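You operate a simulated robot arm through the tools that you are given. There is no shell and no other tool. Be economical: measure what you need, move in short steps, check, and stop when the job is done.

The job below is to be done with a simulated robot arm. You get a single attempt, and the scene is never put back.

JOB
Jog a bottle up to the gate and stand it in the grey cup.
Fine: the bottle nearest the yellow gate by the table; shut that gate, hold the white button on the small box, open the gate once the bottle is there.

Only the result counts: the job must be done as asked and must still hold three seconds after the hand-in. Knocking over, shifting, dropping, spilling or breaking anything else fails it.

ROBOT AND FRAMES
A 6-joint arm with a two-finger parallel gripper, fixed in place. Base frame: the origin is at the foot of the arm, x ahead of it, y to its left, z up. Lengths are in m, angles in degrees, forces in N, time in s.
With the tool pointing down near the work surface it reaches from about 0.22 to 0.62 m from the base axis. Its first joint turns from -66.0 to 66.0 degrees. Payload 2.7 kg.
The TCP is the grasp point between the finger pads, 0.023 m short of the fingertips. In the tool frame z runs along the fingers and y along their closing line. Largest opening 0.094 m; finger width 0.038, thickness 0.01; the body of the gripper, 0.054 by 0.096 m, starts 0.039 m behind the TCP.
Orientation is that of the tool frame in the base frame, as [roll, pitch, yaw] about the fixed x, y, z axes, in that order (R = Rz(yaw) Ry(pitch) Rx(roll)). With the fingers straight down and closing along the base's y, the tool's x points along the base's -x, its y along +y and its z along -z.

CONTROLS
- The arm moves only by the tool arm_command. Its argument "targets" is a list of rows, each a list of 3 entries, a list of its own where there are three numbers: the shift along the tool's x, y, z in cm, then the turn, a rotation vector about the tool's x, y, z in degrees, then the finger opening in cm, from 0 to 9.4. In form: [[[tx, ty, tz], [rx, ry, rz], fingers], ...]. A call has 1 to 20 rows; each row shifts and turns the commanded pose from where the row before left it, along the tool's axes as they then stand. A row lasts 0.2 s, in which the tool goes at most 0.05 m and 8.6 degrees; a call with a longer step from one row to the next is refused whole, and so is a gripper value outside its range. Where a pose cannot be reached the arm comes as near as it can. A force on the tool above 60 N (or 10 N above the force at the start of the call, whichever is more), or a blocked arm, ends the call early, and 0.2 s more pass. The fingers move at their own pace (about 0.045 m/s each) and stop on an object; they squeeze with about 21 N. The grip force told is the motor's: it shows also when the fingers shut on nothing. Time passes only in rows, and 0.2 s behind the last, so rows that do not move let the fingers close. It gives the time, the measured TCP pose, the force on the tool (base axes), the opening and the grip force at its end, in the units of the frame above (readings bear some noise).
- Cameras (640 x 400 px; columns grow to the right, rows downward): "scene" is fixed at [0.0863, -0.4381, 1.4182]; the picture's right is [0.69, -0.73, 0.00], its down [-0.33, -0.31, -0.89] and it looks along [0.65, 0.61, -0.45] (base axes); focal length 288 px, centre (320, 200). "wrist" rides on the gripper at [0.087, 0.016, -0.074] in the tool frame; the picture's right is [-0.18, 0.98, 0.00], its down [-0.58, -0.11, -0.81] and it looks along [-0.79, -0.15, 0.59] (tool axes); focal length 243 px, centre (320, 200). There is no depth. A picture from a camera that has moved, and an enlarged one, comes with that camera's place and axes in the base frame and with its lens.
- capture(camera): a new picture of that camera. The clock stands still meanwhile.
- close_up(camera, box): a new picture of the part [left, top, right, bottom] of that camera's present view, enlarged. The clock stands still meanwhile.
- finish_job(): hands the job in; it is judged then, once.

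Work in short steps. Places have to be worked out from the pictures, the camera data and where the tool is seen: move nearer, look again, correct. Check each grasp and each placing, and mend what went wrong. You have 120 turns and 64 pictures in all, those below and enlarged ones among them. Open the gripper and draw the arm clear of the work before you hand the job in, unless the task says otherwise; then end with one line.

The tools are called after "Emit:" as a command line: name --argument value ..., lists and objects as JSON in quotes. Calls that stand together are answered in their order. arm_command: Moves the arm, as the interface text tells. Its arguments: {"type":"object","properties":{"targets":{"type":"array"}},"required":["targets"]} The other tools are called the same way: capture (camera) takes a picture; close_up (camera, box) takes an enlarged picture of a part of a camera's view; finish_job () hands the job in.

At the start:

```text
time_s: 0.0
tcp_pos: [0.3394, 0.1158, 1.2882]
orientation: [180.0, 0.0, 180.0]
wrist_force: [0.7, 0.4, -0.6]
finger_gap: 0.0941
grip_force: 0.0
```

scene: 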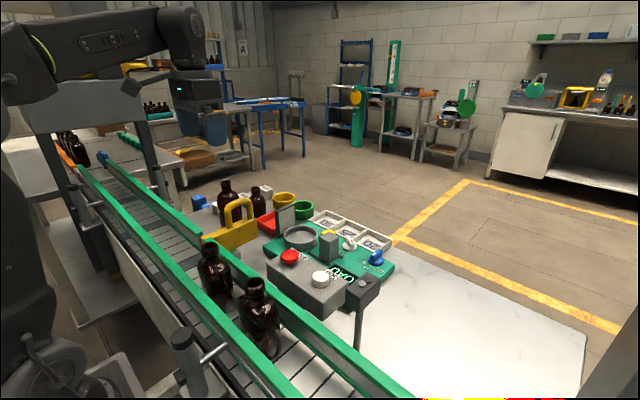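
wrist: 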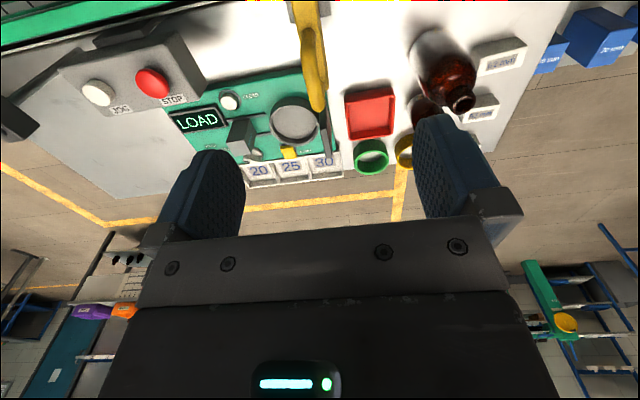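

The scene shows a conveyor with two bottles, a yellow gate arm, a small box with red STOP and white JOG buttons, and a grey cup on a green fixture. I'll look at these enlarged first.

Emit:
close_up --camera "scene" --box '[180, 170, 400, 310]'

Emit:
close_up --camera "wrist" --box '[0, 0, 540, 220]'

Emit:
close_up --camera "scene" --box '[40, 120, 400, 400]'

```text
2.86 times, centred on (290, 240) of scene
camera zoom: at [0.0863, -0.4381, 1.4182], right [0.69, -0.73, 0.0], down [-0.33, -0.31, -0.89], along [0.65, 0.61, -0.45], focal length 824 px, centre (406, 86)
```

zoom: 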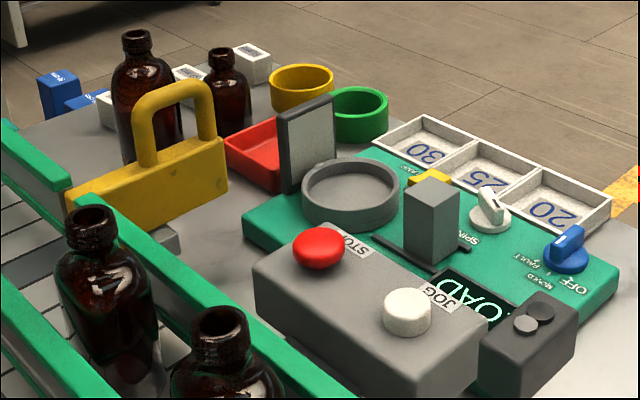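

```text
1.19 times, centred on (270, 110) of wrist
camera zoom: at [0.2527, 0.1312, 1.365], right [0.18, 0.98, 0.0], down [0.58, -0.11, 0.81], along [0.79, -0.15, -0.59], focal length 288 px, centre (379, 307)
```

zoom: 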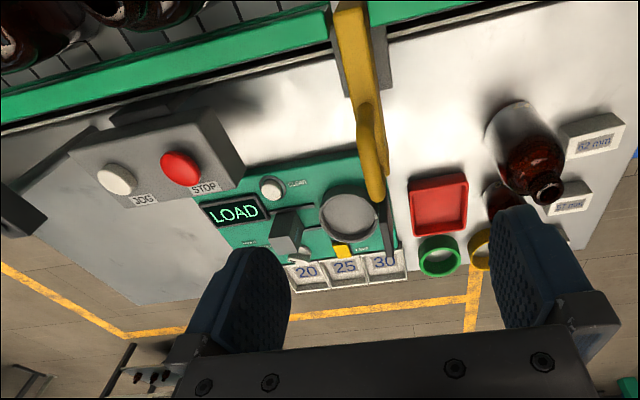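

```text
1.43 times, centred on (220, 260) of scene
camera zoom: at [0.0863, -0.4381, 1.4182], right [0.69, -0.73, 0.0], down [-0.33, -0.31, -0.89], along [0.65, 0.61, -0.45], focal length 412 px, centre (463, 114)
```

zoom: 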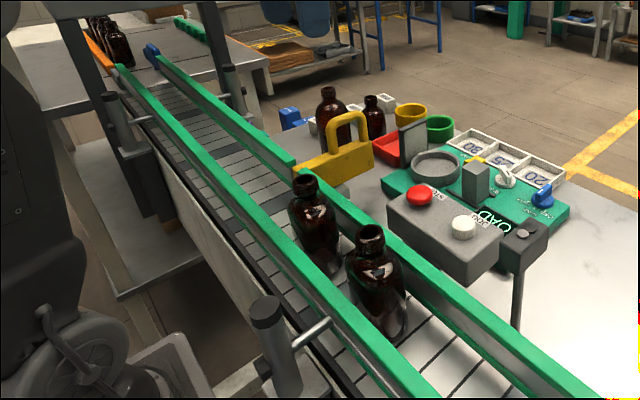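

Triangulating gives the white JOG button at about (0.366, -0.178, 1.074), the cup at (0.513, 0.033, rim 0.988) and the gate handle near (0.387, 0.10, 1.11). I'll go nearer the gate handle and look again.

Emit:
arm_command --targets '[[[-0.7, -0.5, 3], [0, 0, 0], 5], [[-0.7, -0.5, 3], [0, 0, 0], 5], [[-0.6, -0.6, 2.8], [0, 0, 0], 5], [[0, 0, 0], [0, 0, 0], 5]]'

Emit:
capture --camera "wrist"

Emit:
close_up --camera "scene" --box '[160, 150, 340, 290]'

```text
time_s: 1.0
tcp_pos: [0.3617, 0.0967, 1.2031]
orientation: [-180.0, 0.1, -179.9]
wrist_force: [0.3, -0.6, -0.5]
finger_gap: 0.0502
grip_force: 0.0
```

```text
58 pictures are left
camera wrist: at [0.2742, 0.1136, 1.2772], right [0.18, 0.98, 0.0], down [0.58, -0.11, 0.81], along [0.79, -0.15, -0.59], focal length 243 px, centre (320, 200)
```

wrist: 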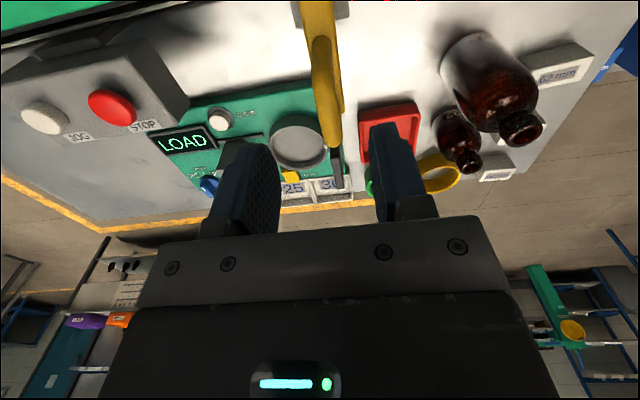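

```text
2.86 times, centred on (250, 220) of scene
camera zoom: at [0.0863, -0.4381, 1.4182], right [0.69, -0.73, 0.0], down [-0.33, -0.31, -0.89], along [0.65, 0.61, -0.45], focal length 824 px, centre (520, 143)
```

zoom: 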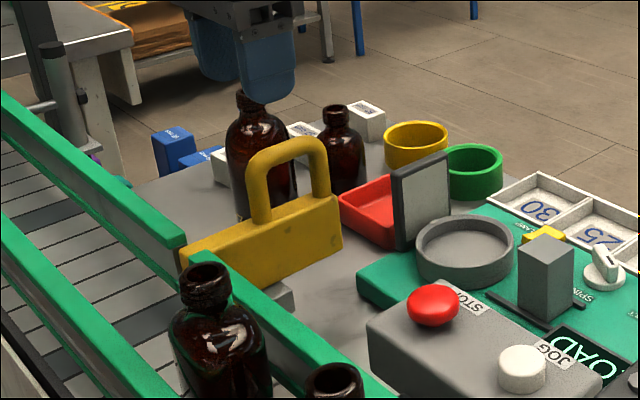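

The handle is now placed at x≈0.385, y≈0.099, spanning z 1.065–1.122. I'll move over it and lower to z≈1.10 with the fingers 5 cm open.

Emit:
arm_command --targets '[[[-2.3, 0.2, 2], [0, 0, 0], 5], [[0, 0, 3], [0, 0, 0], 5], [[0, 0, 3], [0, 0, 0], 5], [[0, 0, 2.2], [0, 0, 0], 5], [[0, 0, 0], [0, 0, 0], 5]]'

Emit:
close_up --camera "scene" --box '[160, 150, 340, 290]'

Emit:
capture --camera "wrist"

```text
time_s: 2.2
tcp_pos: [0.3835, 0.1003, 1.0984]
orientation: [-179.9, 0.2, -180.0]
wrist_force: [0.3, 0.8, 0.6]
finger_gap: 0.05
grip_force: 0.1
```

```text
2.86 times, centred on (250, 220) of scene
camera zoom: at [0.0863, -0.4381, 1.4182], right [0.69, -0.73, 0.0], down [-0.33, -0.31, -0.89], along [0.65, 0.61, -0.45], focal length 824 px, centre (520, 143)
```

zoom: 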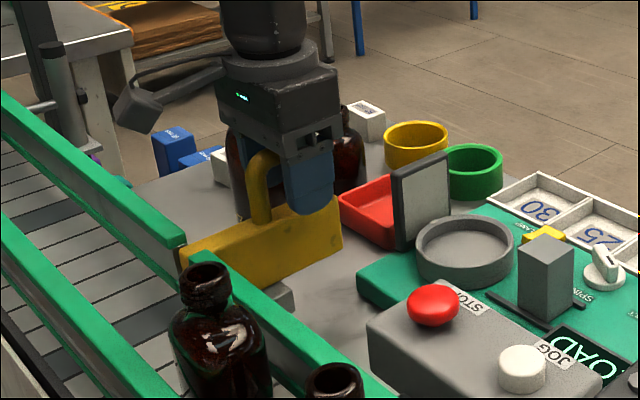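

```text
55 pictures are left
camera wrist: at [0.2968, 0.1161, 1.1736], right [0.18, 0.98, 0.0], down [0.58, -0.11, 0.81], along [0.79, -0.15, -0.59], focal length 243 px, centre (320, 200)
```

wrist: 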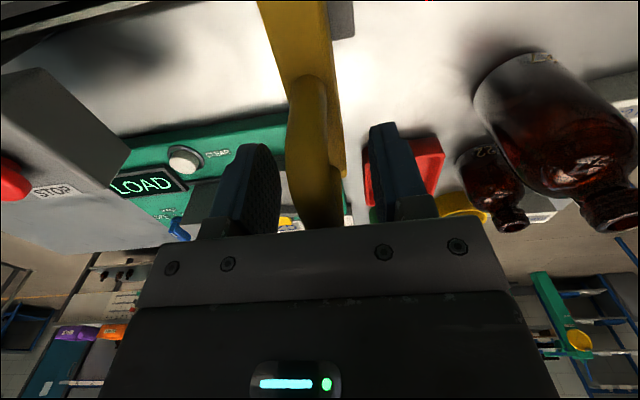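

The fingers straddle the handle with nothing touching. I'll close on it.

Emit:
arm_command --targets '[[[0, 0, 0], [0, 0, 0], 3], [[0, 0, 0], [0, 0, 0], 1], [[0, 0, 0], [0, 0, 0], 1], [[0, 0, 0], [0, 0, 0], 1]]'

```text
time_s: 3.2
tcp_pos: [0.3835, 0.0997, 1.0976]
orientation: [180.0, -0.1, -180.0]
wrist_force: [0.3, 1.8, -0.6]
finger_gap: 0.0156
grip_force: 44.6
```

The handle is held (1.6 cm). I'll slide the gate toward the belt (-x) in small steps, watching the force.

Emit:
arm_command --targets '[[[1, 0, 0], [0, 0, 0], 1], [[1, 0, 0], [0, 0, 0], 1], [[1, 0, 0], [0, 0, 0], 1], [[1, 0, 0], [0, 0, 0], 1], [[1, 0, 0], [0, 0, 0], 1]]'

Emit:
close_up --camera "scene" --box '[160, 150, 340, 290]'

```text
time_s: 4.4
tcp_pos: [0.333, 0.1002, 1.0969]
orientation: [-180.0, -0.1, -179.9]
wrist_force: [-0.3, 5.1, -19.3]
finger_gap: 0.0155
grip_force: 44.5
```

```text
2.86 times, centred on (250, 220) of scene
camera zoom: at [0.0865, -0.4378, 1.4183], right [0.69, -0.73, 0.0], down [-0.33, -0.31, -0.89], along [0.65, 0.61, -0.45], focal length 824 px, centre (520, 143)
```

zoom: 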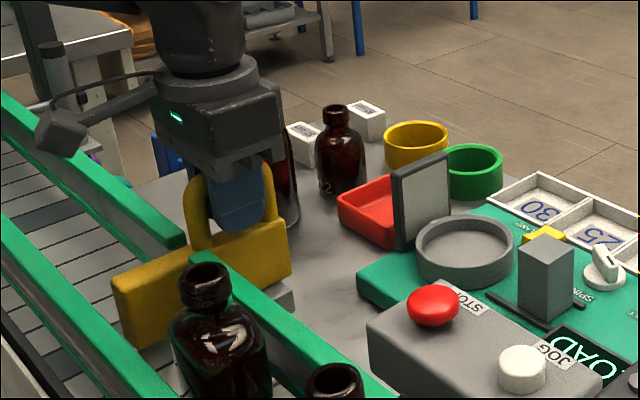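

The gate slides across nicely and isn't yet at the far rail. I continue in smaller steps.

Emit:
arm_command --targets '[[[0.7, 0, 0], [0, 0, 0], 1], [[0.7, 0, 0], [0, 0, 0], 1], [[0.6, 0, 0], [0, 0, 0], 1], [[0.5, 0, 0], [0, 0, 0], 1]]'

Emit:
close_up --camera "scene" --box '[160, 150, 340, 290]'

```text
time_s: 5.4
tcp_pos: [0.3081, 0.1003, 1.1018]
orientation: [179.8, 0.3, -179.9]
wrist_force: [8.3, 12.7, 9.6]
finger_gap: 0.0161
grip_force: 26.2
```

```text
2.86 times, centred on (250, 220) of scene
camera zoom: at [0.0865, -0.4377, 1.4183], right [0.69, -0.73, 0.0], down [-0.33, -0.31, -0.89], along [0.65, 0.61, -0.45], focal length 824 px, centre (520, 143)
```

zoom: 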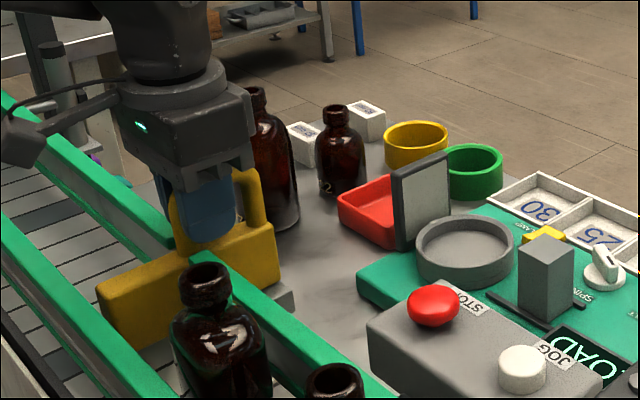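

The gate moved only a further 1.2 cm and the fingers slid on the handle, so it appears to be at its stop. I'll open the fingers, rise and check.

Emit:
arm_command --targets '[[[0, 0, 0], [0, 0, 0], 3], [[0, 0, 0], [0, 0, 0], 5], [[0, 0, 0], [0, 0, 0], 5], [[-1, 0, -3], [0, 0, 0], 5], [[-1, 0, -4], [0, 0, 0], 5], [[-1, 0, -4], [0, 0, 0], 5]]'

Emit:
close_up --camera "scene" --box '[160, 150, 340, 290]'

Emit:
capture --camera "wrist"

```text
time_s: 6.8
tcp_pos: [0.3387, 0.1009, 1.2107]
orientation: [-180.0, 0.0, -179.9]
wrist_force: [0.7, -0.2, -0.1]
finger_gap: 0.0501
grip_force: 0.1
```

```text
2.86 times, centred on (250, 220) of scene
camera zoom: at [0.0862, -0.4381, 1.4182], right [0.69, -0.73, 0.0], down [-0.33, -0.31, -0.89], along [0.65, 0.61, -0.45], focal length 824 px, centre (520, 143)
```

zoom: 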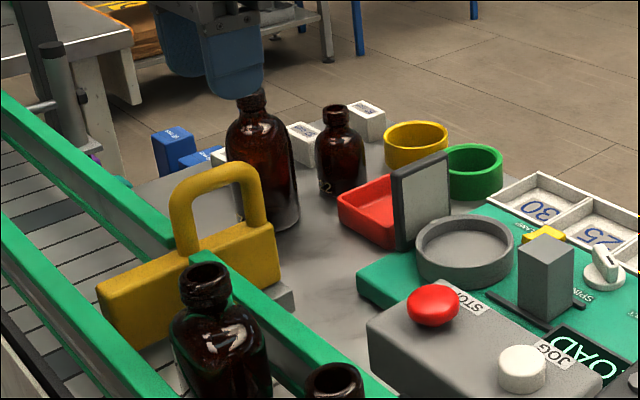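

```text
51 pictures are left
camera wrist: at [0.2518, 0.1168, 1.2866], right [0.18, 0.98, 0.0], down [0.58, -0.11, 0.81], along [0.79, -0.15, -0.59], focal length 243 px, centre (320, 200)
```

wrist: 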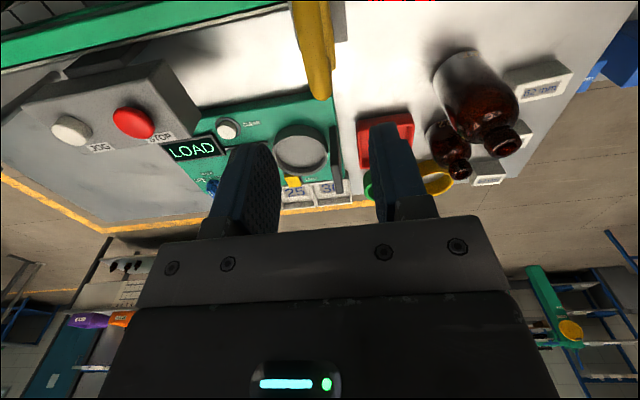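

The gate now spans the lane up to the left rail (tip x≈0.226, handle x≈0.325), and the bottles are undisturbed. I'll close the fingers and move to above the JOG button.

Emit:
arm_command --targets '[[[-0.4, -4, 0], [0, 0, 0], 3], [[-0.4, -4, 0], [0, 0, 0], 1], [[-0.4, -4, 0], [0, 0, 0], 0], [[-0.4, -4, 0], [0, 0, 0], 0], [[-0.4, -4, 0], [0, 0, 0], 0], [[-0.4, -4, 0], [0, 0, 0], 0], [[-0.3, -3.8, 2], [0, 0, 0], 0], [[0, 0, 3], [0, 0, 0], 0], [[0, 0, 0], [0, 0, 0], 0]]'

Emit:
capture --camera "wrist"

Emit:
capture --camera "scene"

```text
time_s: 8.8
tcp_pos: [0.3661, -0.178, 1.1589]
orientation: [-179.9, 0.1, -179.9]
wrist_force: [0.1, -0.4, -0.1]
finger_gap: 0.0002
grip_force: 20.9
```

```text
50 pictures are left
camera wrist: at [0.2787, -0.1619, 1.2345], right [0.18, 0.98, 0.0], down [0.58, -0.11, 0.81], along [0.79, -0.15, -0.59], focal length 243 px, centre (320, 200)
```

wrist: 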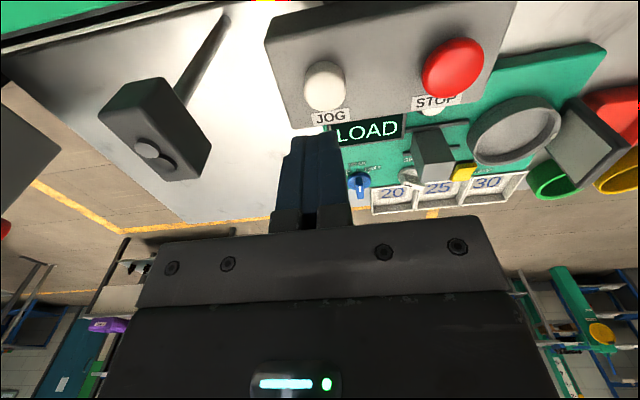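

```text
49 pictures are left
```

scene: 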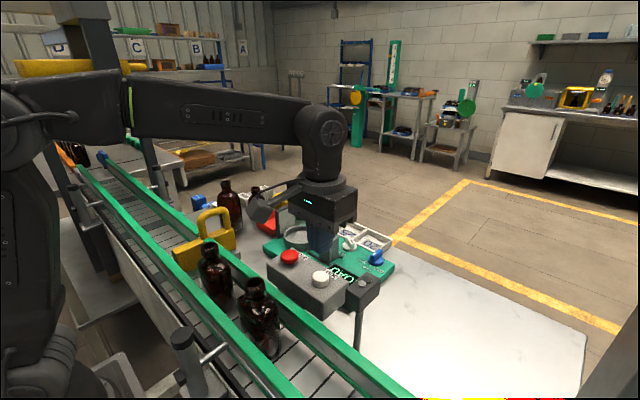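

The button from here is at (0.364, -0.175), so I shift 3 mm and come down to just above it.

Emit:
arm_command --targets '[[[0.1, 0.3, 2.5], [0, 0, 0], 0], [[0, 0, 2.5], [0, 0, 0], 0], [[0, 0, 0.7], [0, 0, 0], 0], [[0, 0, 0.3], [0, 0, 0], 0]]'

Emit:
close_up --camera "scene" --box '[180, 180, 400, 370]'

```text
time_s: 9.8
tcp_pos: [0.3651, -0.1738, 1.1013]
orientation: [180.0, 0.1, -179.9]
wrist_force: [0.1, -0.7, 1.7]
finger_gap: 0.0
grip_force: 21.5
```

```text
2.11 times, centred on (290, 275) of scene
camera zoom: at [0.0862, -0.4381, 1.4182], right [0.69, -0.73, 0.0], down [-0.33, -0.31, -0.89], along [0.65, 0.61, -0.45], focal length 607 px, centre (383, 42)
```

zoom: 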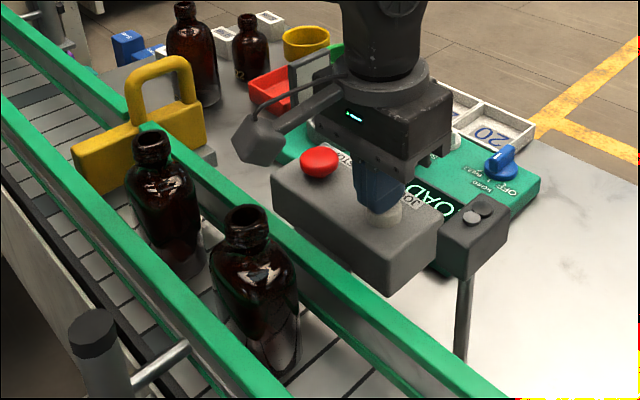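

The tips are just above the button. I press 4 mm in small steps and check whether the bottles move.

Emit:
arm_command --targets '[[[0, 0, 0.2], [0, 0, 0], 0], [[0, 0, 0.2], [0, 0, 0], 0]]'

Emit:
close_up --camera "scene" --box '[180, 180, 400, 370]'

```text
time_s: 10.4
tcp_pos: [0.3642, -0.1725, 1.0983]
orientation: [-179.9, 0.3, -179.9]
wrist_force: [0.5, 1.5, 16.8]
finger_gap: 0.0
grip_force: 20.6
```

```text
2.11 times, centred on (290, 275) of scene
camera zoom: at [0.0861, -0.4379, 1.4183], right [0.69, -0.73, 0.0], down [-0.33, -0.31, -0.89], along [0.65, 0.61, -0.45], focal length 607 px, centre (383, 42)
```

zoom: 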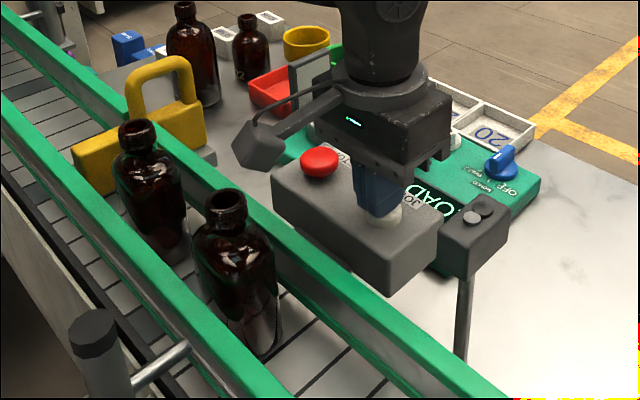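

It works: the bottles moved toward the gate. I hold a little longer in short bursts.

Emit:
arm_command --targets '[[[0, 0, 0], [0, 0, 0], 0]]'

Emit:
close_up --camera "scene" --box '[180, 180, 400, 370]'

```text
time_s: 10.8
tcp_pos: [0.3645, -0.1742, 1.0974]
orientation: [-179.8, 0.4, -179.9]
wrist_force: [0.9, 1.0, 22.5]
finger_gap: 0.0001
grip_force: 21.1
```

```text
2.11 times, centred on (290, 275) of scene
camera zoom: at [0.0861, -0.4379, 1.4183], right [0.69, -0.73, 0.0], down [-0.33, -0.31, -0.89], along [0.65, 0.61, -0.45], focal length 607 px, centre (383, 42)
```

zoom: 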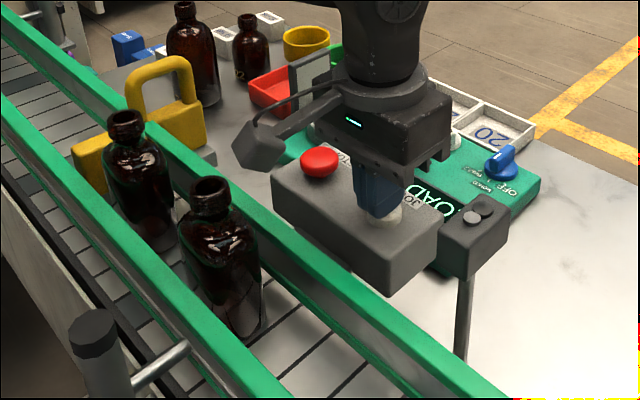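

Still advancing about 13 px per burst and nearly at the gate. One more burst.

Emit:
arm_command --targets '[[[0, 0, 0], [0, 0, 0], 0]]'

Emit:
close_up --camera "scene" --box '[180, 180, 400, 370]'

```text
time_s: 11.2
tcp_pos: [0.3648, -0.1739, 1.0972]
orientation: [-179.9, 0.2, -179.9]
wrist_force: [2.0, 1.7, 23.6]
finger_gap: 0.0001
grip_force: 20.8
```

```text
2.11 times, centred on (290, 275) of scene
camera zoom: at [0.086, -0.4379, 1.4183], right [0.69, -0.73, 0.0], down [-0.33, -0.31, -0.89], along [0.65, 0.61, -0.45], focal length 607 px, centre (383, 42)
```

zoom: 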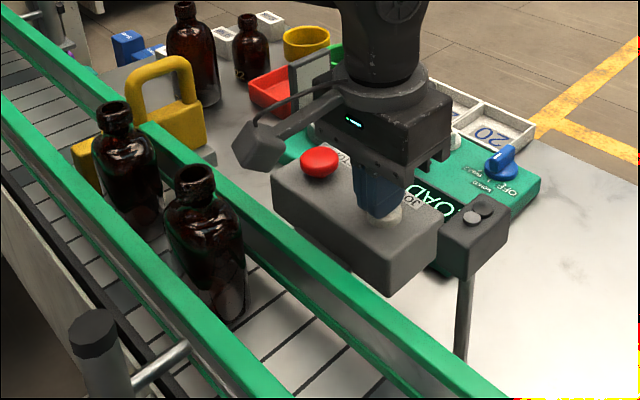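

It advanced again. Another short burst to see if it now stops against the gate.

Emit:
arm_command --targets '[[[0, 0, 0], [0, 0, 0], 0]]'

Emit:
close_up --camera "scene" --box '[180, 180, 400, 370]'

```text
time_s: 11.6
tcp_pos: [0.3631, -0.1746, 1.0959]
orientation: [-179.9, 0.2, -179.9]
wrist_force: [2.2, 1.8, 24.2]
finger_gap: 0.0
grip_force: 20.9
```

```text
2.11 times, centred on (290, 275) of scene
camera zoom: at [0.086, -0.4379, 1.4183], right [0.69, -0.73, 0.0], down [-0.33, -0.31, -0.89], along [0.65, 0.61, -0.45], focal length 607 px, centre (383, 42)
```

zoom: 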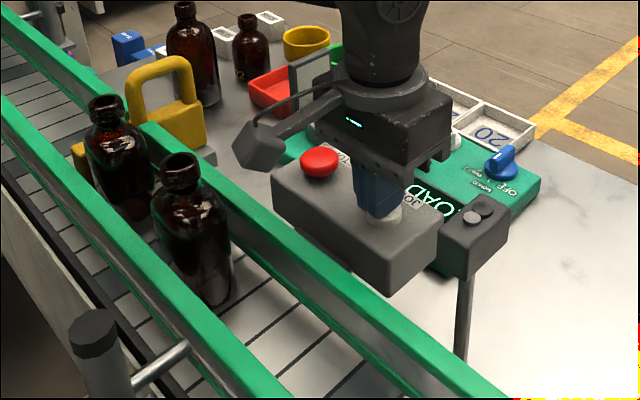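

Both still advance slightly. One more burst.

Emit:
arm_command --targets '[[[0, 0, 0], [0, 0, 0], 0]]'

Emit:
close_up --camera "scene" --box '[180, 180, 400, 370]'

```text
time_s: 12.0
tcp_pos: [0.3646, -0.1739, 1.0964]
orientation: [-179.9, 0.2, -179.9]
wrist_force: [2.1, 1.3, 24.3]
finger_gap: 0.0002
grip_force: 21.0
```

```text
2.11 times, centred on (290, 275) of scene
camera zoom: at [0.086, -0.4379, 1.4183], right [0.69, -0.73, 0.0], down [-0.33, -0.31, -0.89], along [0.65, 0.61, -0.45], focal length 607 px, centre (383, 42)
```

zoom: 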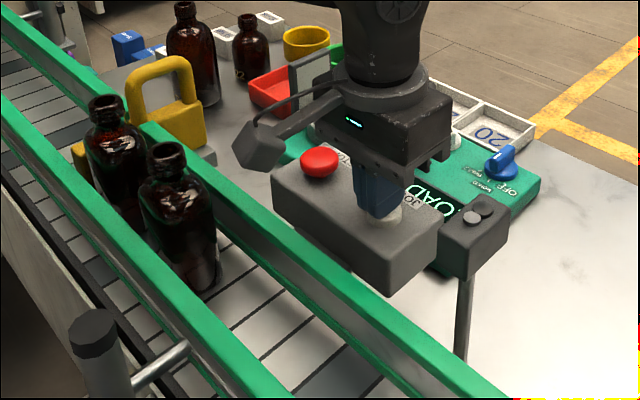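

The first bottle has stopped (column 105 unchanged) against the gate while the second closed in. I release the button by lifting at once.

Emit:
arm_command --targets '[[[0, 0, -3], [0, 0, 0], 0], [[0, 0, -4], [0, 0, 0], 0], [[0, 0, -4], [0, 0, 0], 0], [[0, 0, 0], [0, 0, 0], 0]]'

Emit:
close_up --camera "scene" --box '[180, 180, 340, 290]'

```text
time_s: 13.0
tcp_pos: [0.3661, -0.1747, 1.2061]
orientation: [-180.0, -0.1, -180.0]
wrist_force: [0.9, 0.1, -0.3]
finger_gap: 0.0
grip_force: 21.0
```

```text
3.64 times, centred on (260, 235) of scene
camera zoom: at [0.0863, -0.4381, 1.4182], right [0.69, -0.73, 0.0], down [-0.33, -0.31, -0.89], along [0.65, 0.61, -0.45], focal length 1048 px, centre (538, 73)
```

zoom: 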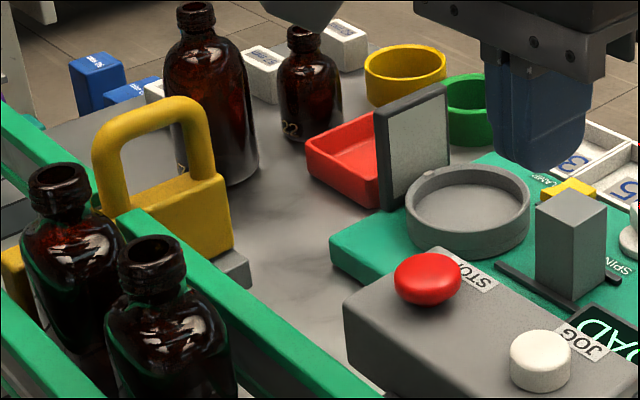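

Bottle 1 now stands against the gate at about (0.254, 0.06), with bottle 2 about 9.5 cm behind it. I return over the gate handle (0.328, 0.0995) with the fingers 5 cm open, to open the gate.

Emit:
arm_command --targets '[[[0.6, 4.5, 0], [0, 0, 0], 3], [[0.6, 4.5, 0], [0, 0, 0], 5], [[0.6, 4.5, 0], [0, 0, 0], 5], [[0.6, 4.5, 0], [0, 0, 0], 5], [[0.6, 4.5, 0], [0, 0, 0], 5], [[0.6, 4.9, 0], [0, 0, 0], 5], [[0, 0, 3], [0, 0, 0], 5], [[0, 0, 2], [0, 0, 0], 5], [[0, 0, 0], [0, 0, 0], 5]]'

Emit:
capture --camera "wrist"

Emit:
close_up --camera "scene" --box '[160, 150, 340, 290]'

```text
time_s: 15.0
tcp_pos: [0.3282, 0.1013, 1.1564]
orientation: [-180.0, 0.2, -179.9]
wrist_force: [0.4, 0.4, -0.4]
finger_gap: 0.0502
grip_force: 0.1
```

```text
41 pictures are left
camera wrist: at [0.2419, 0.1174, 1.2313], right [0.18, 0.98, 0.0], down [0.58, -0.11, 0.81], along [0.79, -0.15, -0.59], focal length 243 px, centre (320, 200)
```

wrist: 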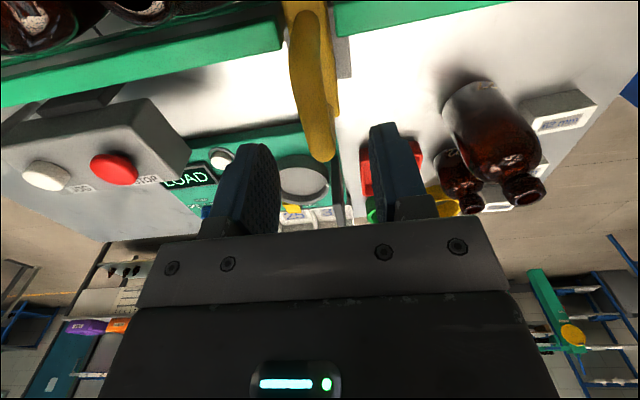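

```text
2.86 times, centred on (250, 220) of scene
camera zoom: at [0.0863, -0.4381, 1.4182], right [0.69, -0.73, 0.0], down [-0.33, -0.31, -0.89], along [0.65, 0.61, -0.45], focal length 824 px, centre (520, 143)
```

zoom: 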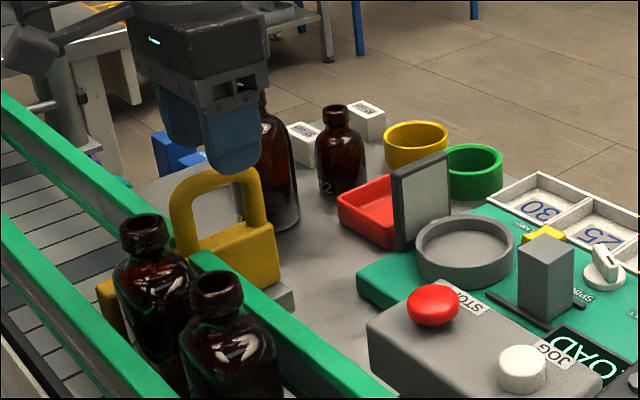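

Aligned above the handle. Lower to 1.10 and grip.

Emit:
arm_command --targets '[[[0, 0, 2.5], [0, 0, 0], 5], [[0, 0, 2], [0, 0, 0], 5], [[0, 0, 1.1], [0, 0, 0], 5], [[0, 0, 0], [0, 0, 0], 3], [[0, 0, 0], [0, 0, 0], 1], [[0, 0, 0], [0, 0, 0], 1], [[0, 0, 0], [0, 0, 0], 1]]'

```text
time_s: 16.6
tcp_pos: [0.3291, 0.1004, 1.0983]
orientation: [-179.9, 0.0, 180.0]
wrist_force: [0.1, -17.1, -2.5]
finger_gap: 0.0159
grip_force: 44.9
```

Gripped. I nudge 1 mm in y to relieve the side force and pull the gate open along +x.

Emit:
arm_command --targets '[[[-0.3, -0.1, 0], [0, 0, 0], 1], [[-0.6, 0, 0], [0, 0, 0], 1], [[-0.8, 0, 0], [0, 0, 0], 1], [[-0.8, 0, 0], [0, 0, 0], 1], [[-0.8, 0, 0], [0, 0, 0], 1], [[-0.8, 0, 0], [0, 0, 0], 1]]'

Emit:
close_up --camera "scene" --box '[160, 150, 340, 290]'

```text
time_s: 18.0
tcp_pos: [0.3686, 0.1, 1.1006]
orientation: [180.0, -0.2, -179.9]
wrist_force: [-2.1, 12.9, -22.1]
finger_gap: 0.0155
grip_force: 45.2
```

```text
2.86 times, centred on (250, 220) of scene
camera zoom: at [0.0865, -0.4376, 1.4184], right [0.69, -0.73, 0.0], down [-0.33, -0.31, -0.89], along [0.65, 0.61, -0.45], focal length 824 px, centre (520, 143)
```

zoom: 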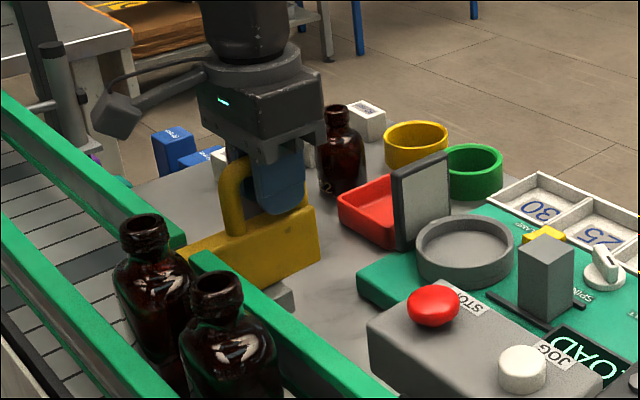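

The gate is following and the bottle stays. I continue about 2.5 cm to its original open place.

Emit:
arm_command --targets '[[[-0.7, 0, 0], [0, 0, 0], 1], [[-0.7, 0, 0], [0, 0, 0], 1], [[-0.6, 0, 0], [0, 0, 0], 1], [[-0.3, 0, 0], [0, 0, 0], 1]]'

Emit:
close_up --camera "scene" --box '[160, 150, 340, 290]'

```text
time_s: 19.0
tcp_pos: [0.3909, 0.1001, 1.0983]
orientation: [-180.0, -0.1, -179.9]
wrist_force: [-2.1, 8.8, -23.6]
finger_gap: 0.0157
grip_force: 45.2
```

```text
2.86 times, centred on (250, 220) of scene
camera zoom: at [0.0865, -0.4377, 1.4183], right [0.69, -0.73, 0.0], down [-0.33, -0.31, -0.89], along [0.65, 0.61, -0.45], focal length 824 px, centre (520, 143)
```

zoom: 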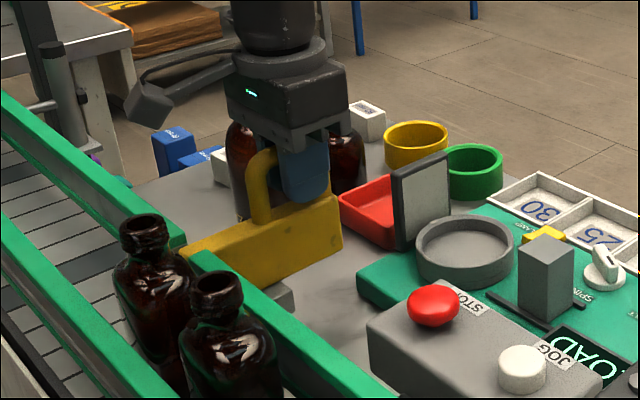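

The gate is back at its original open position. I release it, rise, and move above the bottle for a wrist view.

Emit:
arm_command --targets '[[[0, 0, 0], [0, 0, 0], 3], [[0, 0, 0], [0, 0, 0], 5], [[0, 0, -3], [0, 0, 0], 5], [[0, 0, -4], [0, 0, 0], 5], [[0, 0, -4], [0, 0, 0], 5], [[3, 0, -4], [0, 0, 0], 5], [[4, -2, 0], [0, 0, 0], 5], [[4, -2, 0], [0, 0, 0], 5], [[2.5, 0, 0], [0, 0, 0], 5], [[0, 0, 0], [0, 0, 0], 5]]'

Emit:
capture --camera "wrist"

Emit:
close_up --camera "scene" --box '[160, 150, 340, 290]'

```text
time_s: 21.2
tcp_pos: [0.2525, 0.0595, 1.2474]
orientation: [-180.0, 0.0, -180.0]
wrist_force: [0.0, 0.5, -0.2]
finger_gap: 0.0501
grip_force: 0.1
```

```text
37 pictures are left
camera wrist: at [0.1669, 0.0755, 1.3226], right [0.18, 0.98, 0.0], down [0.58, -0.11, 0.81], along [0.79, -0.15, -0.59], focal length 243 px, centre (320, 200)
```

wrist: 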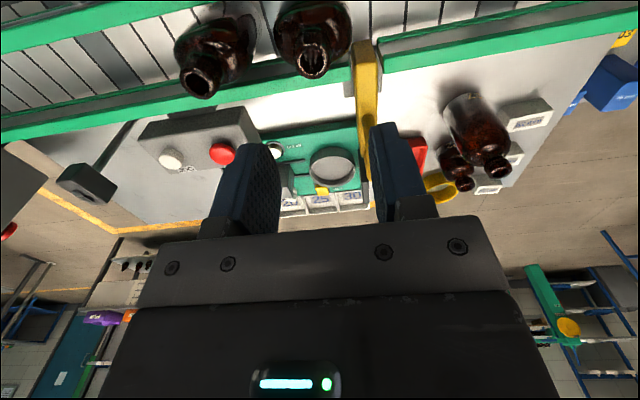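

```text
2.86 times, centred on (250, 220) of scene
camera zoom: at [0.0862, -0.4381, 1.4182], right [0.69, -0.73, 0.0], down [-0.33, -0.31, -0.89], along [0.65, 0.61, -0.45], focal length 824 px, centre (520, 143)
```

zoom: 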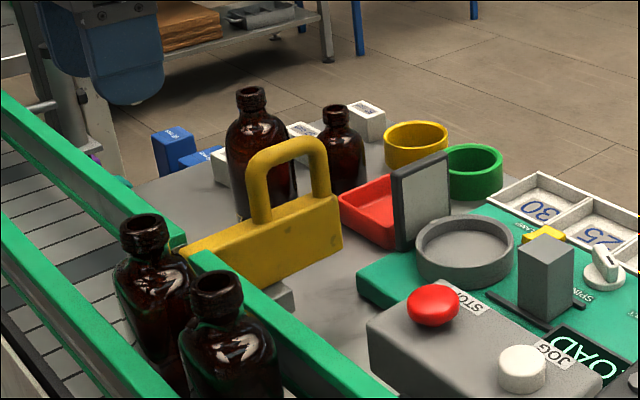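

Triangulating from both cameras gives bottle 1 at (0.251, 0.053), top z≈1.13, and bottle 2 at y≈-0.037. I'll grip the neck from above, closing along y, starting with the descent to just above it.

Emit:
arm_command --targets '[[[0.1, -0.6, 3], [0, 0, 0], 5], [[0, 0, 4], [0, 0, 0], 5], [[0, 0, 2.5], [0, 0, 0], 5], [[0, 0, 0], [0, 0, 0], 5]]'

Emit:
capture --camera "wrist"

Emit:
close_up --camera "scene" --box '[160, 150, 340, 290]'

```text
time_s: 22.2
tcp_pos: [0.2517, 0.0541, 1.1539]
orientation: [180.0, 0.0, -179.8]
wrist_force: [-0.6, 0.0, 0.7]
finger_gap: 0.0499
grip_force: 0.0
```

```text
35 pictures are left
camera wrist: at [0.1649, 0.0708, 1.2291], right [0.18, 0.98, 0.0], down [0.58, -0.11, 0.81], along [0.79, -0.15, -0.59], focal length 243 px, centre (320, 200)
```

wrist: 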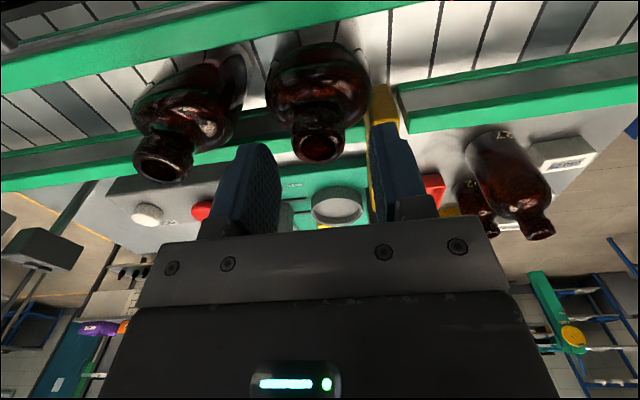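

```text
2.86 times, centred on (250, 220) of scene
camera zoom: at [0.0863, -0.4381, 1.4182], right [0.69, -0.73, 0.0], down [-0.33, -0.31, -0.89], along [0.65, 0.61, -0.45], focal length 824 px, centre (520, 143)
```

zoom: 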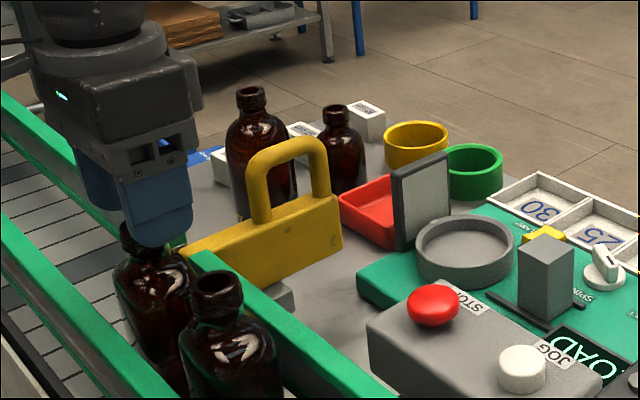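

Wrist view confirms the neck at (0.251, 0.054), centred. I lower to z≈1.115 and close.

Emit:
arm_command --targets '[[[0, 0, 2], [0, 0, 0], 5], [[0, 0, 1.8], [0, 0, 0], 5], [[0, 0, 0], [0, 0, 0], 3.5], [[0, 0, 0], [0, 0, 0], 2.5], [[0, 0, 0], [0, 0, 0], 1.5], [[0, 0, 0], [0, 0, 0], 1.5], [[0, 0, 0], [0, 0, 0], 1.5]]'

Emit:
close_up --camera "scene" --box '[160, 150, 340, 290]'

```text
time_s: 23.8
tcp_pos: [0.256, 0.0546, 1.1203]
orientation: [180.0, 0.8, -179.9]
wrist_force: [-4.1, -12.3, 49.7]
finger_gap: 0.0364
grip_force: 21.2
```

```text
2.86 times, centred on (250, 220) of scene
camera zoom: at [0.0857, -0.4385, 1.4181], right [0.69, -0.73, 0.0], down [-0.33, -0.31, -0.89], along [0.65, 0.61, -0.45], focal length 824 px, centre (520, 143)
```

zoom: 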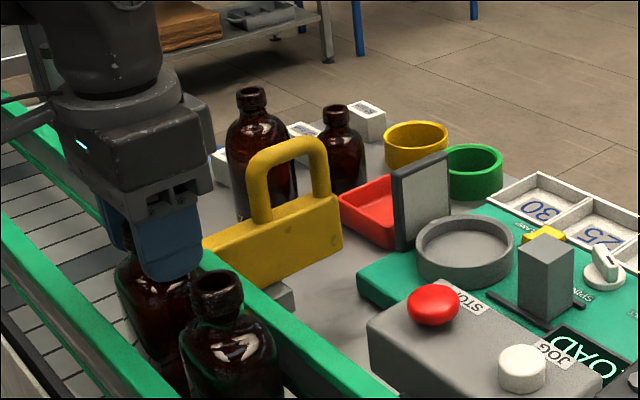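

There is 50 N of upward force and the gap is 3.6 cm, so the tips sit on the shoulder. I open, rise about 1.2 cm, and close again higher on the neck.

Emit:
arm_command --targets '[[[0, 0, -0.4], [0, 0, 0], 4], [[0, 0, -0.5], [0, 0, 0], 5], [[0, 0, -0.4], [0, 0, 0], 5], [[0, 0, 0], [0, 0, 0], 5]]'

Emit:
close_up --camera "scene" --box '[180, 180, 300, 290]'

Emit:
capture --camera "wrist"

```text
time_s: 24.8
tcp_pos: [0.2552, 0.0549, 1.1286]
orientation: [180.0, 0.0, -179.9]
wrist_force: [-0.3, 0.2, 0.4]
finger_gap: 0.0499
grip_force: 0.1
```

```text
3.64 times, centred on (240, 235) of scene
camera zoom: at [0.0863, -0.4381, 1.4182], right [0.69, -0.73, 0.0], down [-0.33, -0.31, -0.89], along [0.65, 0.61, -0.45], focal length 1048 px, centre (611, 73)
```

zoom: 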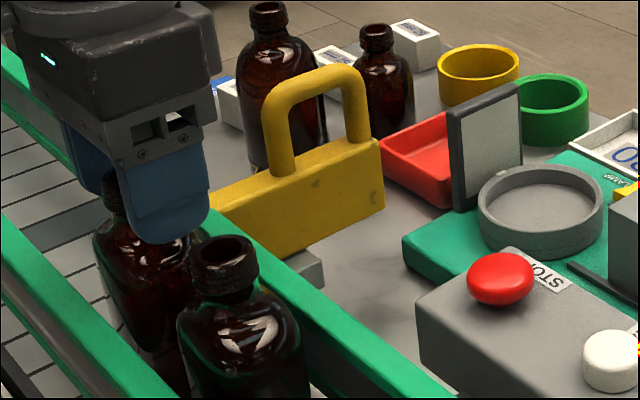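

```text
31 pictures are left
camera wrist: at [0.168, 0.0704, 1.2048], right [0.18, 0.98, 0.0], down [0.58, -0.11, 0.81], along [0.79, -0.15, -0.59], focal length 243 px, centre (320, 200)
```

wrist: 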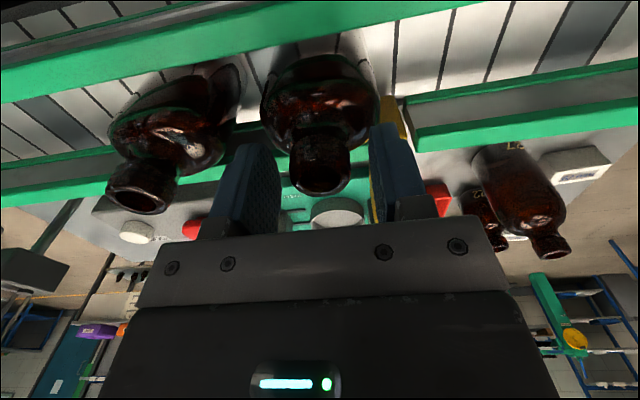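

The bottle is upright and undisturbed, neck at (0.250, 0.055). I shift 4 mm in -x and close here at z≈1.128.

Emit:
arm_command --targets '[[[0.4, 0.05, 0.1], [0, 0, 0], 5], [[0, 0, 0], [0, 0, 0], 3.5], [[0, 0, 0], [0, 0, 0], 2.5], [[0, 0, 0], [0, 0, 0], 1.5], [[0, 0, 0], [0, 0, 0], 1.5], [[0, 0, 0], [0, 0, 0], 1.5]]'

```text
time_s: 26.2
tcp_pos: [0.2496, 0.0529, 1.1286]
orientation: [-179.9, 0.0, 179.9]
wrist_force: [0.1, -0.3, 0.2]
finger_gap: 0.0274
grip_force: 20.7
```

Neck gripped at 2.7 cm with no side force. I lift a little and check that the bottle comes along.

Emit:
arm_command --targets '[[[0, 0, -1], [0, 0, 0], 1.5], [[0, 0, -2], [0, 0, 0], 1.5], [[0, 0, -2], [0, 0, 0], 1.5], [[0, 0, -2.5], [0, 0, 0], 1.5], [[0, 0, -2.5], [0, 0, 0], 1.5], [[0, 0, -2.5], [0, 0, 0], 1.5], [[0, 0, -2.5], [0, 0, 0], 1.5], [[0, 0, 0], [0, 0, 0], 1.5]]'

Emit:
capture --camera "scene"

```text
time_s: 28.0
tcp_pos: [0.251, 0.0533, 1.2781]
orientation: [180.0, 0.0, -179.9]
wrist_force: [0.6, 0.1, -1.6]
finger_gap: 0.027
grip_force: 20.9
```

```text
30 pictures are left
```

scene: 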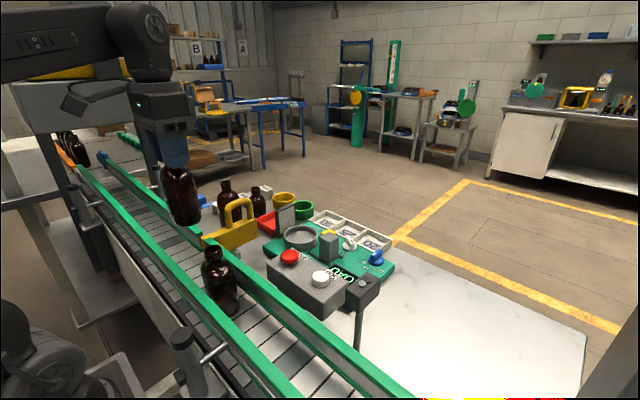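

Bottle held and hanging straight, the other bottle stayed. I carry it at this height over to above the cup (0.513, 0.033).

Emit:
arm_command --targets '[[[0, -1, -1], [0, 0, 0], 1.5], [[-2, -1, 0], [0, 0, 0], 1.5], [[-3, 0, 0], [0, 0, 0], 1.5], [[-3, 0, 0], [0, 0, 0], 1.5], [[-3, 0, 0], [0, 0, 0], 1.5], [[-3, 0, 0], [0, 0, 0], 1.5], [[-3, 0, 0], [0, 0, 0], 1.5], [[-3, 0, 0], [0, 0, 0], 1.5], [[-3, 0, 0], [0, 0, 0], 1.5], [[-2, 0, 0], [0, 0, 0], 1.5], [[-1.2, 0, 0], [0, 0, 0], 1.5], [[0, 0, 0], [0, 0, 0], 1.5]]'

Emit:
close_up --camera "scene" --box '[220, 130, 420, 290]'

Emit:
capture --camera "wrist"

```text
time_s: 30.6
tcp_pos: [0.4986, 0.0318, 1.275]
orientation: [180.0, 0.0, -180.0]
wrist_force: [-0.3, 0.4, -1.9]
finger_gap: 0.027
grip_force: 21.1
out of reach, approached as far as the arm can: row 10, 11
```

```text
2.50 times, centred on (320, 210) of scene
camera zoom: at [0.0863, -0.4381, 1.4182], right [0.69, -0.73, 0.0], down [-0.33, -0.31, -0.89], along [0.65, 0.61, -0.45], focal length 721 px, centre (320, 175)
```

zoom: 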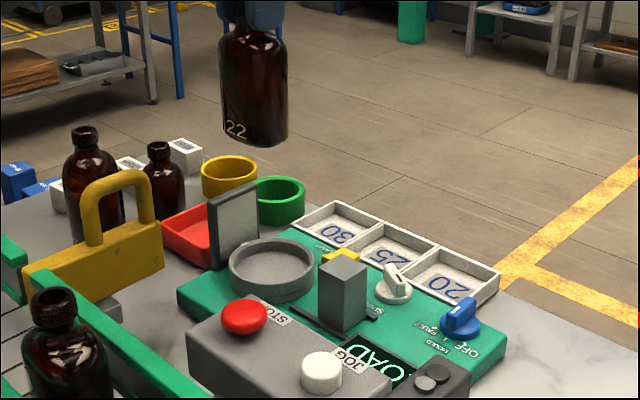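

```text
28 pictures are left
camera wrist: at [0.4114, 0.0486, 1.3503], right [0.18, 0.98, 0.0], down [0.58, -0.11, 0.81], along [0.79, -0.15, -0.59], focal length 243 px, centre (320, 200)
```

wrist: 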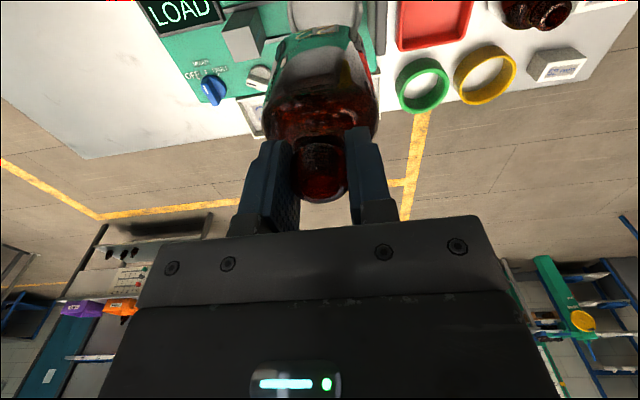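

It is held; reach is short at this height (x=0.499), so I lower first. Refined cup centre is about (0.514, 0.037).

Emit:
arm_command --targets '[[[0, 0.4, 2], [0, 0, 0], 1.5], [[0, 0, 2], [0, 0, 0], 1.5], [[0, 0, 2], [0, 0, 0], 1.5], [[0, 0, 2], [0, 0, 0], 1.5], [[0, 0, 0], [0, 0, 0], 1.5]]'

```text
time_s: 31.8
tcp_pos: [0.499, 0.0355, 1.194]
orientation: [-180.0, 0.1, -179.9]
wrist_force: [-0.4, -0.7, -1.5]
finger_gap: 0.027
grip_force: 21.2
```

Now x+1.5 cm, and 3.5 cm further down, leaving the base about 3 cm above the rim, then look.

Emit:
arm_command --targets '[[[-1.5, 0.1, 0], [0, 0, 0], 1.5], [[0, 0, 2], [0, 0, 0], 1.5], [[0, 0, 1.5], [0, 0, 0], 1.5], [[0, 0, 0], [0, 0, 0], 1.5]]'

Emit:
close_up --camera "scene" --box '[240, 160, 360, 270]'

Emit:
capture --camera "wrist"

```text
time_s: 32.8
tcp_pos: [0.5142, 0.0367, 1.1595]
orientation: [179.9, 0.0, 180.0]
wrist_force: [0.2, 0.0, -2.2]
finger_gap: 0.027
grip_force: 21.4
```

```text
3.64 times, centred on (300, 215) of scene
camera zoom: at [0.0863, -0.4381, 1.4182], right [0.69, -0.73, 0.0], down [-0.33, -0.31, -0.89], along [0.65, 0.61, -0.45], focal length 1048 px, centre (393, 146)
```

zoom: 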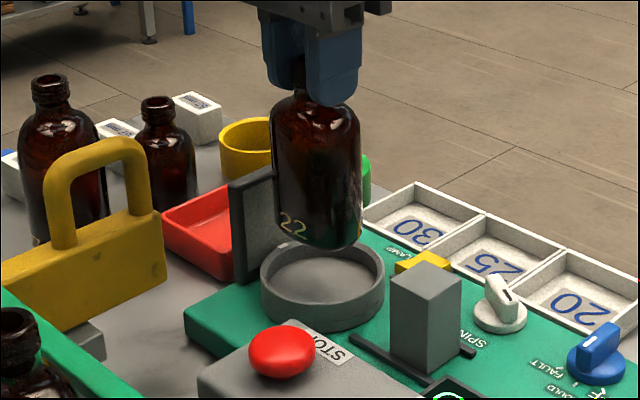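

```text
26 pictures are left
camera wrist: at [0.4274, 0.053, 1.2351], right [0.18, 0.98, 0.0], down [0.58, -0.11, 0.81], along [0.79, -0.15, -0.59], focal length 243 px, centre (320, 200)
```

wrist: 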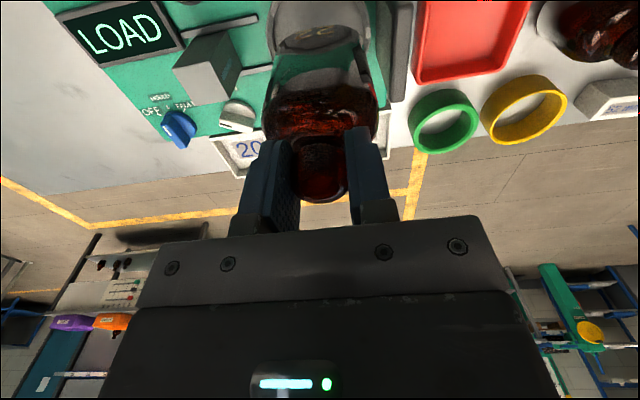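

The bottle hangs upright just above the cup. I zoom in on the cup to fix its centre more exactly before lowering.

Emit:
close_up --camera "scene" --box '[276, 210, 340, 250]'

Emit:
close_up --camera "wrist" --box '[240, 0, 420, 112]'

```text
10.00 times, centred on (308, 230) of scene
camera zoom: at [0.0863, -0.4381, 1.4182], right [0.69, -0.73, 0.0], down [-0.33, -0.31, -0.89], along [0.65, 0.61, -0.45], focal length 2882 px, centre (440, -100)
```

zoom: 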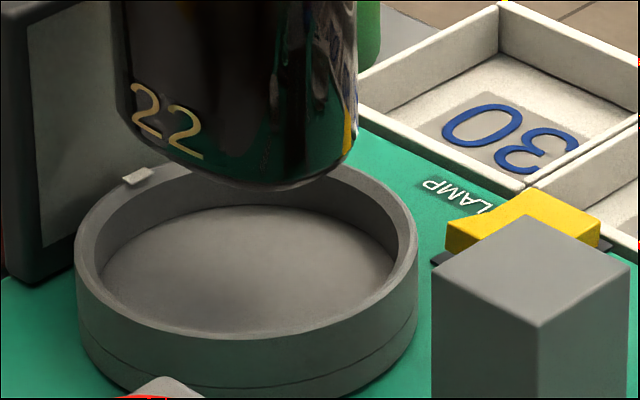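

```text
3.56 times, centred on (330, 56) of wrist
camera zoom: at [0.4274, 0.053, 1.2351], right [0.18, 0.98, 0.0], down [0.58, -0.11, 0.81], along [0.79, -0.15, -0.59], focal length 863 px, centre (284, 712)
```

zoom: 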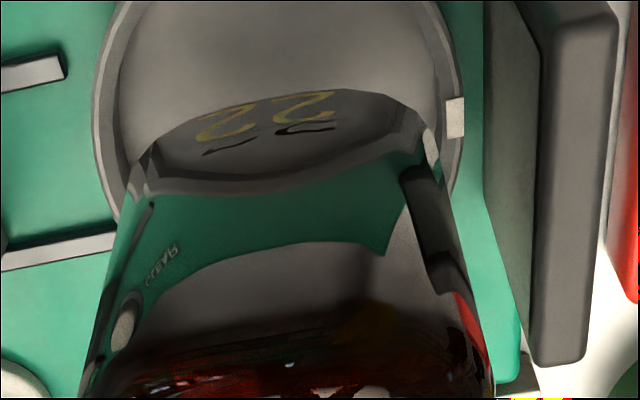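

Bottle base is about 62 mm and the cup's inner diameter about 80 mm, so there is ~9 mm margin all round; my centre estimate agrees with the present pose within a few mm. I lower 2.8 cm to about rim height and look again.

Emit:
arm_command --targets '[[[0, 0, 1], [0, 0, 0], 1.5], [[0, 0, 1], [0, 0, 0], 1.5], [[0, 0, 0.8], [0, 0, 0], 1.5], [[0, 0, 0], [0, 0, 0], 1.5]]'

Emit:
close_up --camera "scene" --box '[276, 200, 340, 240]'

Emit:
close_up --camera "wrist" --box '[240, 0, 420, 112]'

```text
time_s: 33.8
tcp_pos: [0.5143, 0.0371, 1.1314]
orientation: [180.0, 0.1, 179.9]
wrist_force: [0.0, -1.3, -1.4]
finger_gap: 0.0271
grip_force: 20.4
```

```text
10.00 times, centred on (308, 220) of scene
camera zoom: at [0.0863, -0.4381, 1.4182], right [0.69, -0.73, 0.0], down [-0.33, -0.31, -0.89], along [0.65, 0.61, -0.45], focal length 2882 px, centre (440, 0)
```

zoom: 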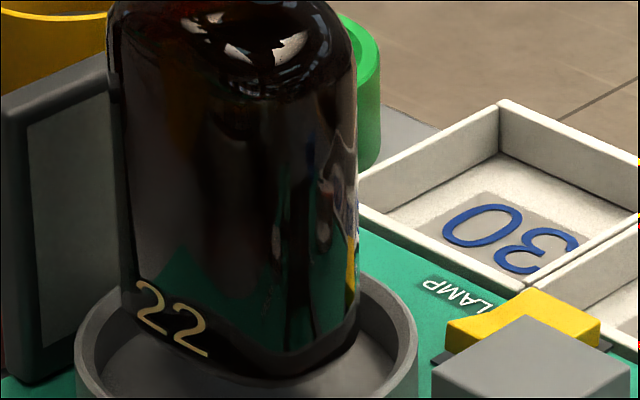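

```text
3.56 times, centred on (330, 56) of wrist
camera zoom: at [0.4273, 0.0527, 1.2065], right [0.18, 0.98, 0.0], down [0.58, -0.11, 0.81], along [0.79, -0.15, -0.59], focal length 863 px, centre (284, 712)
```

zoom: 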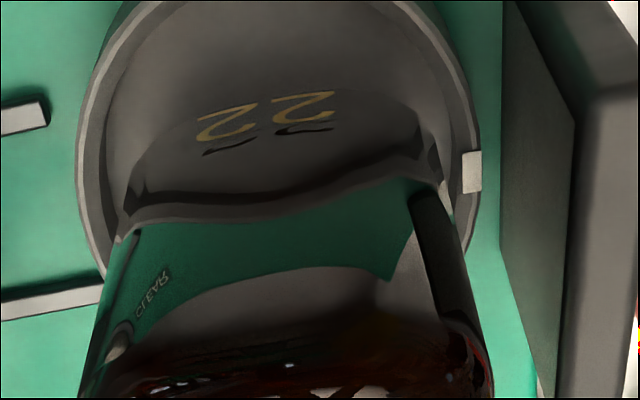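

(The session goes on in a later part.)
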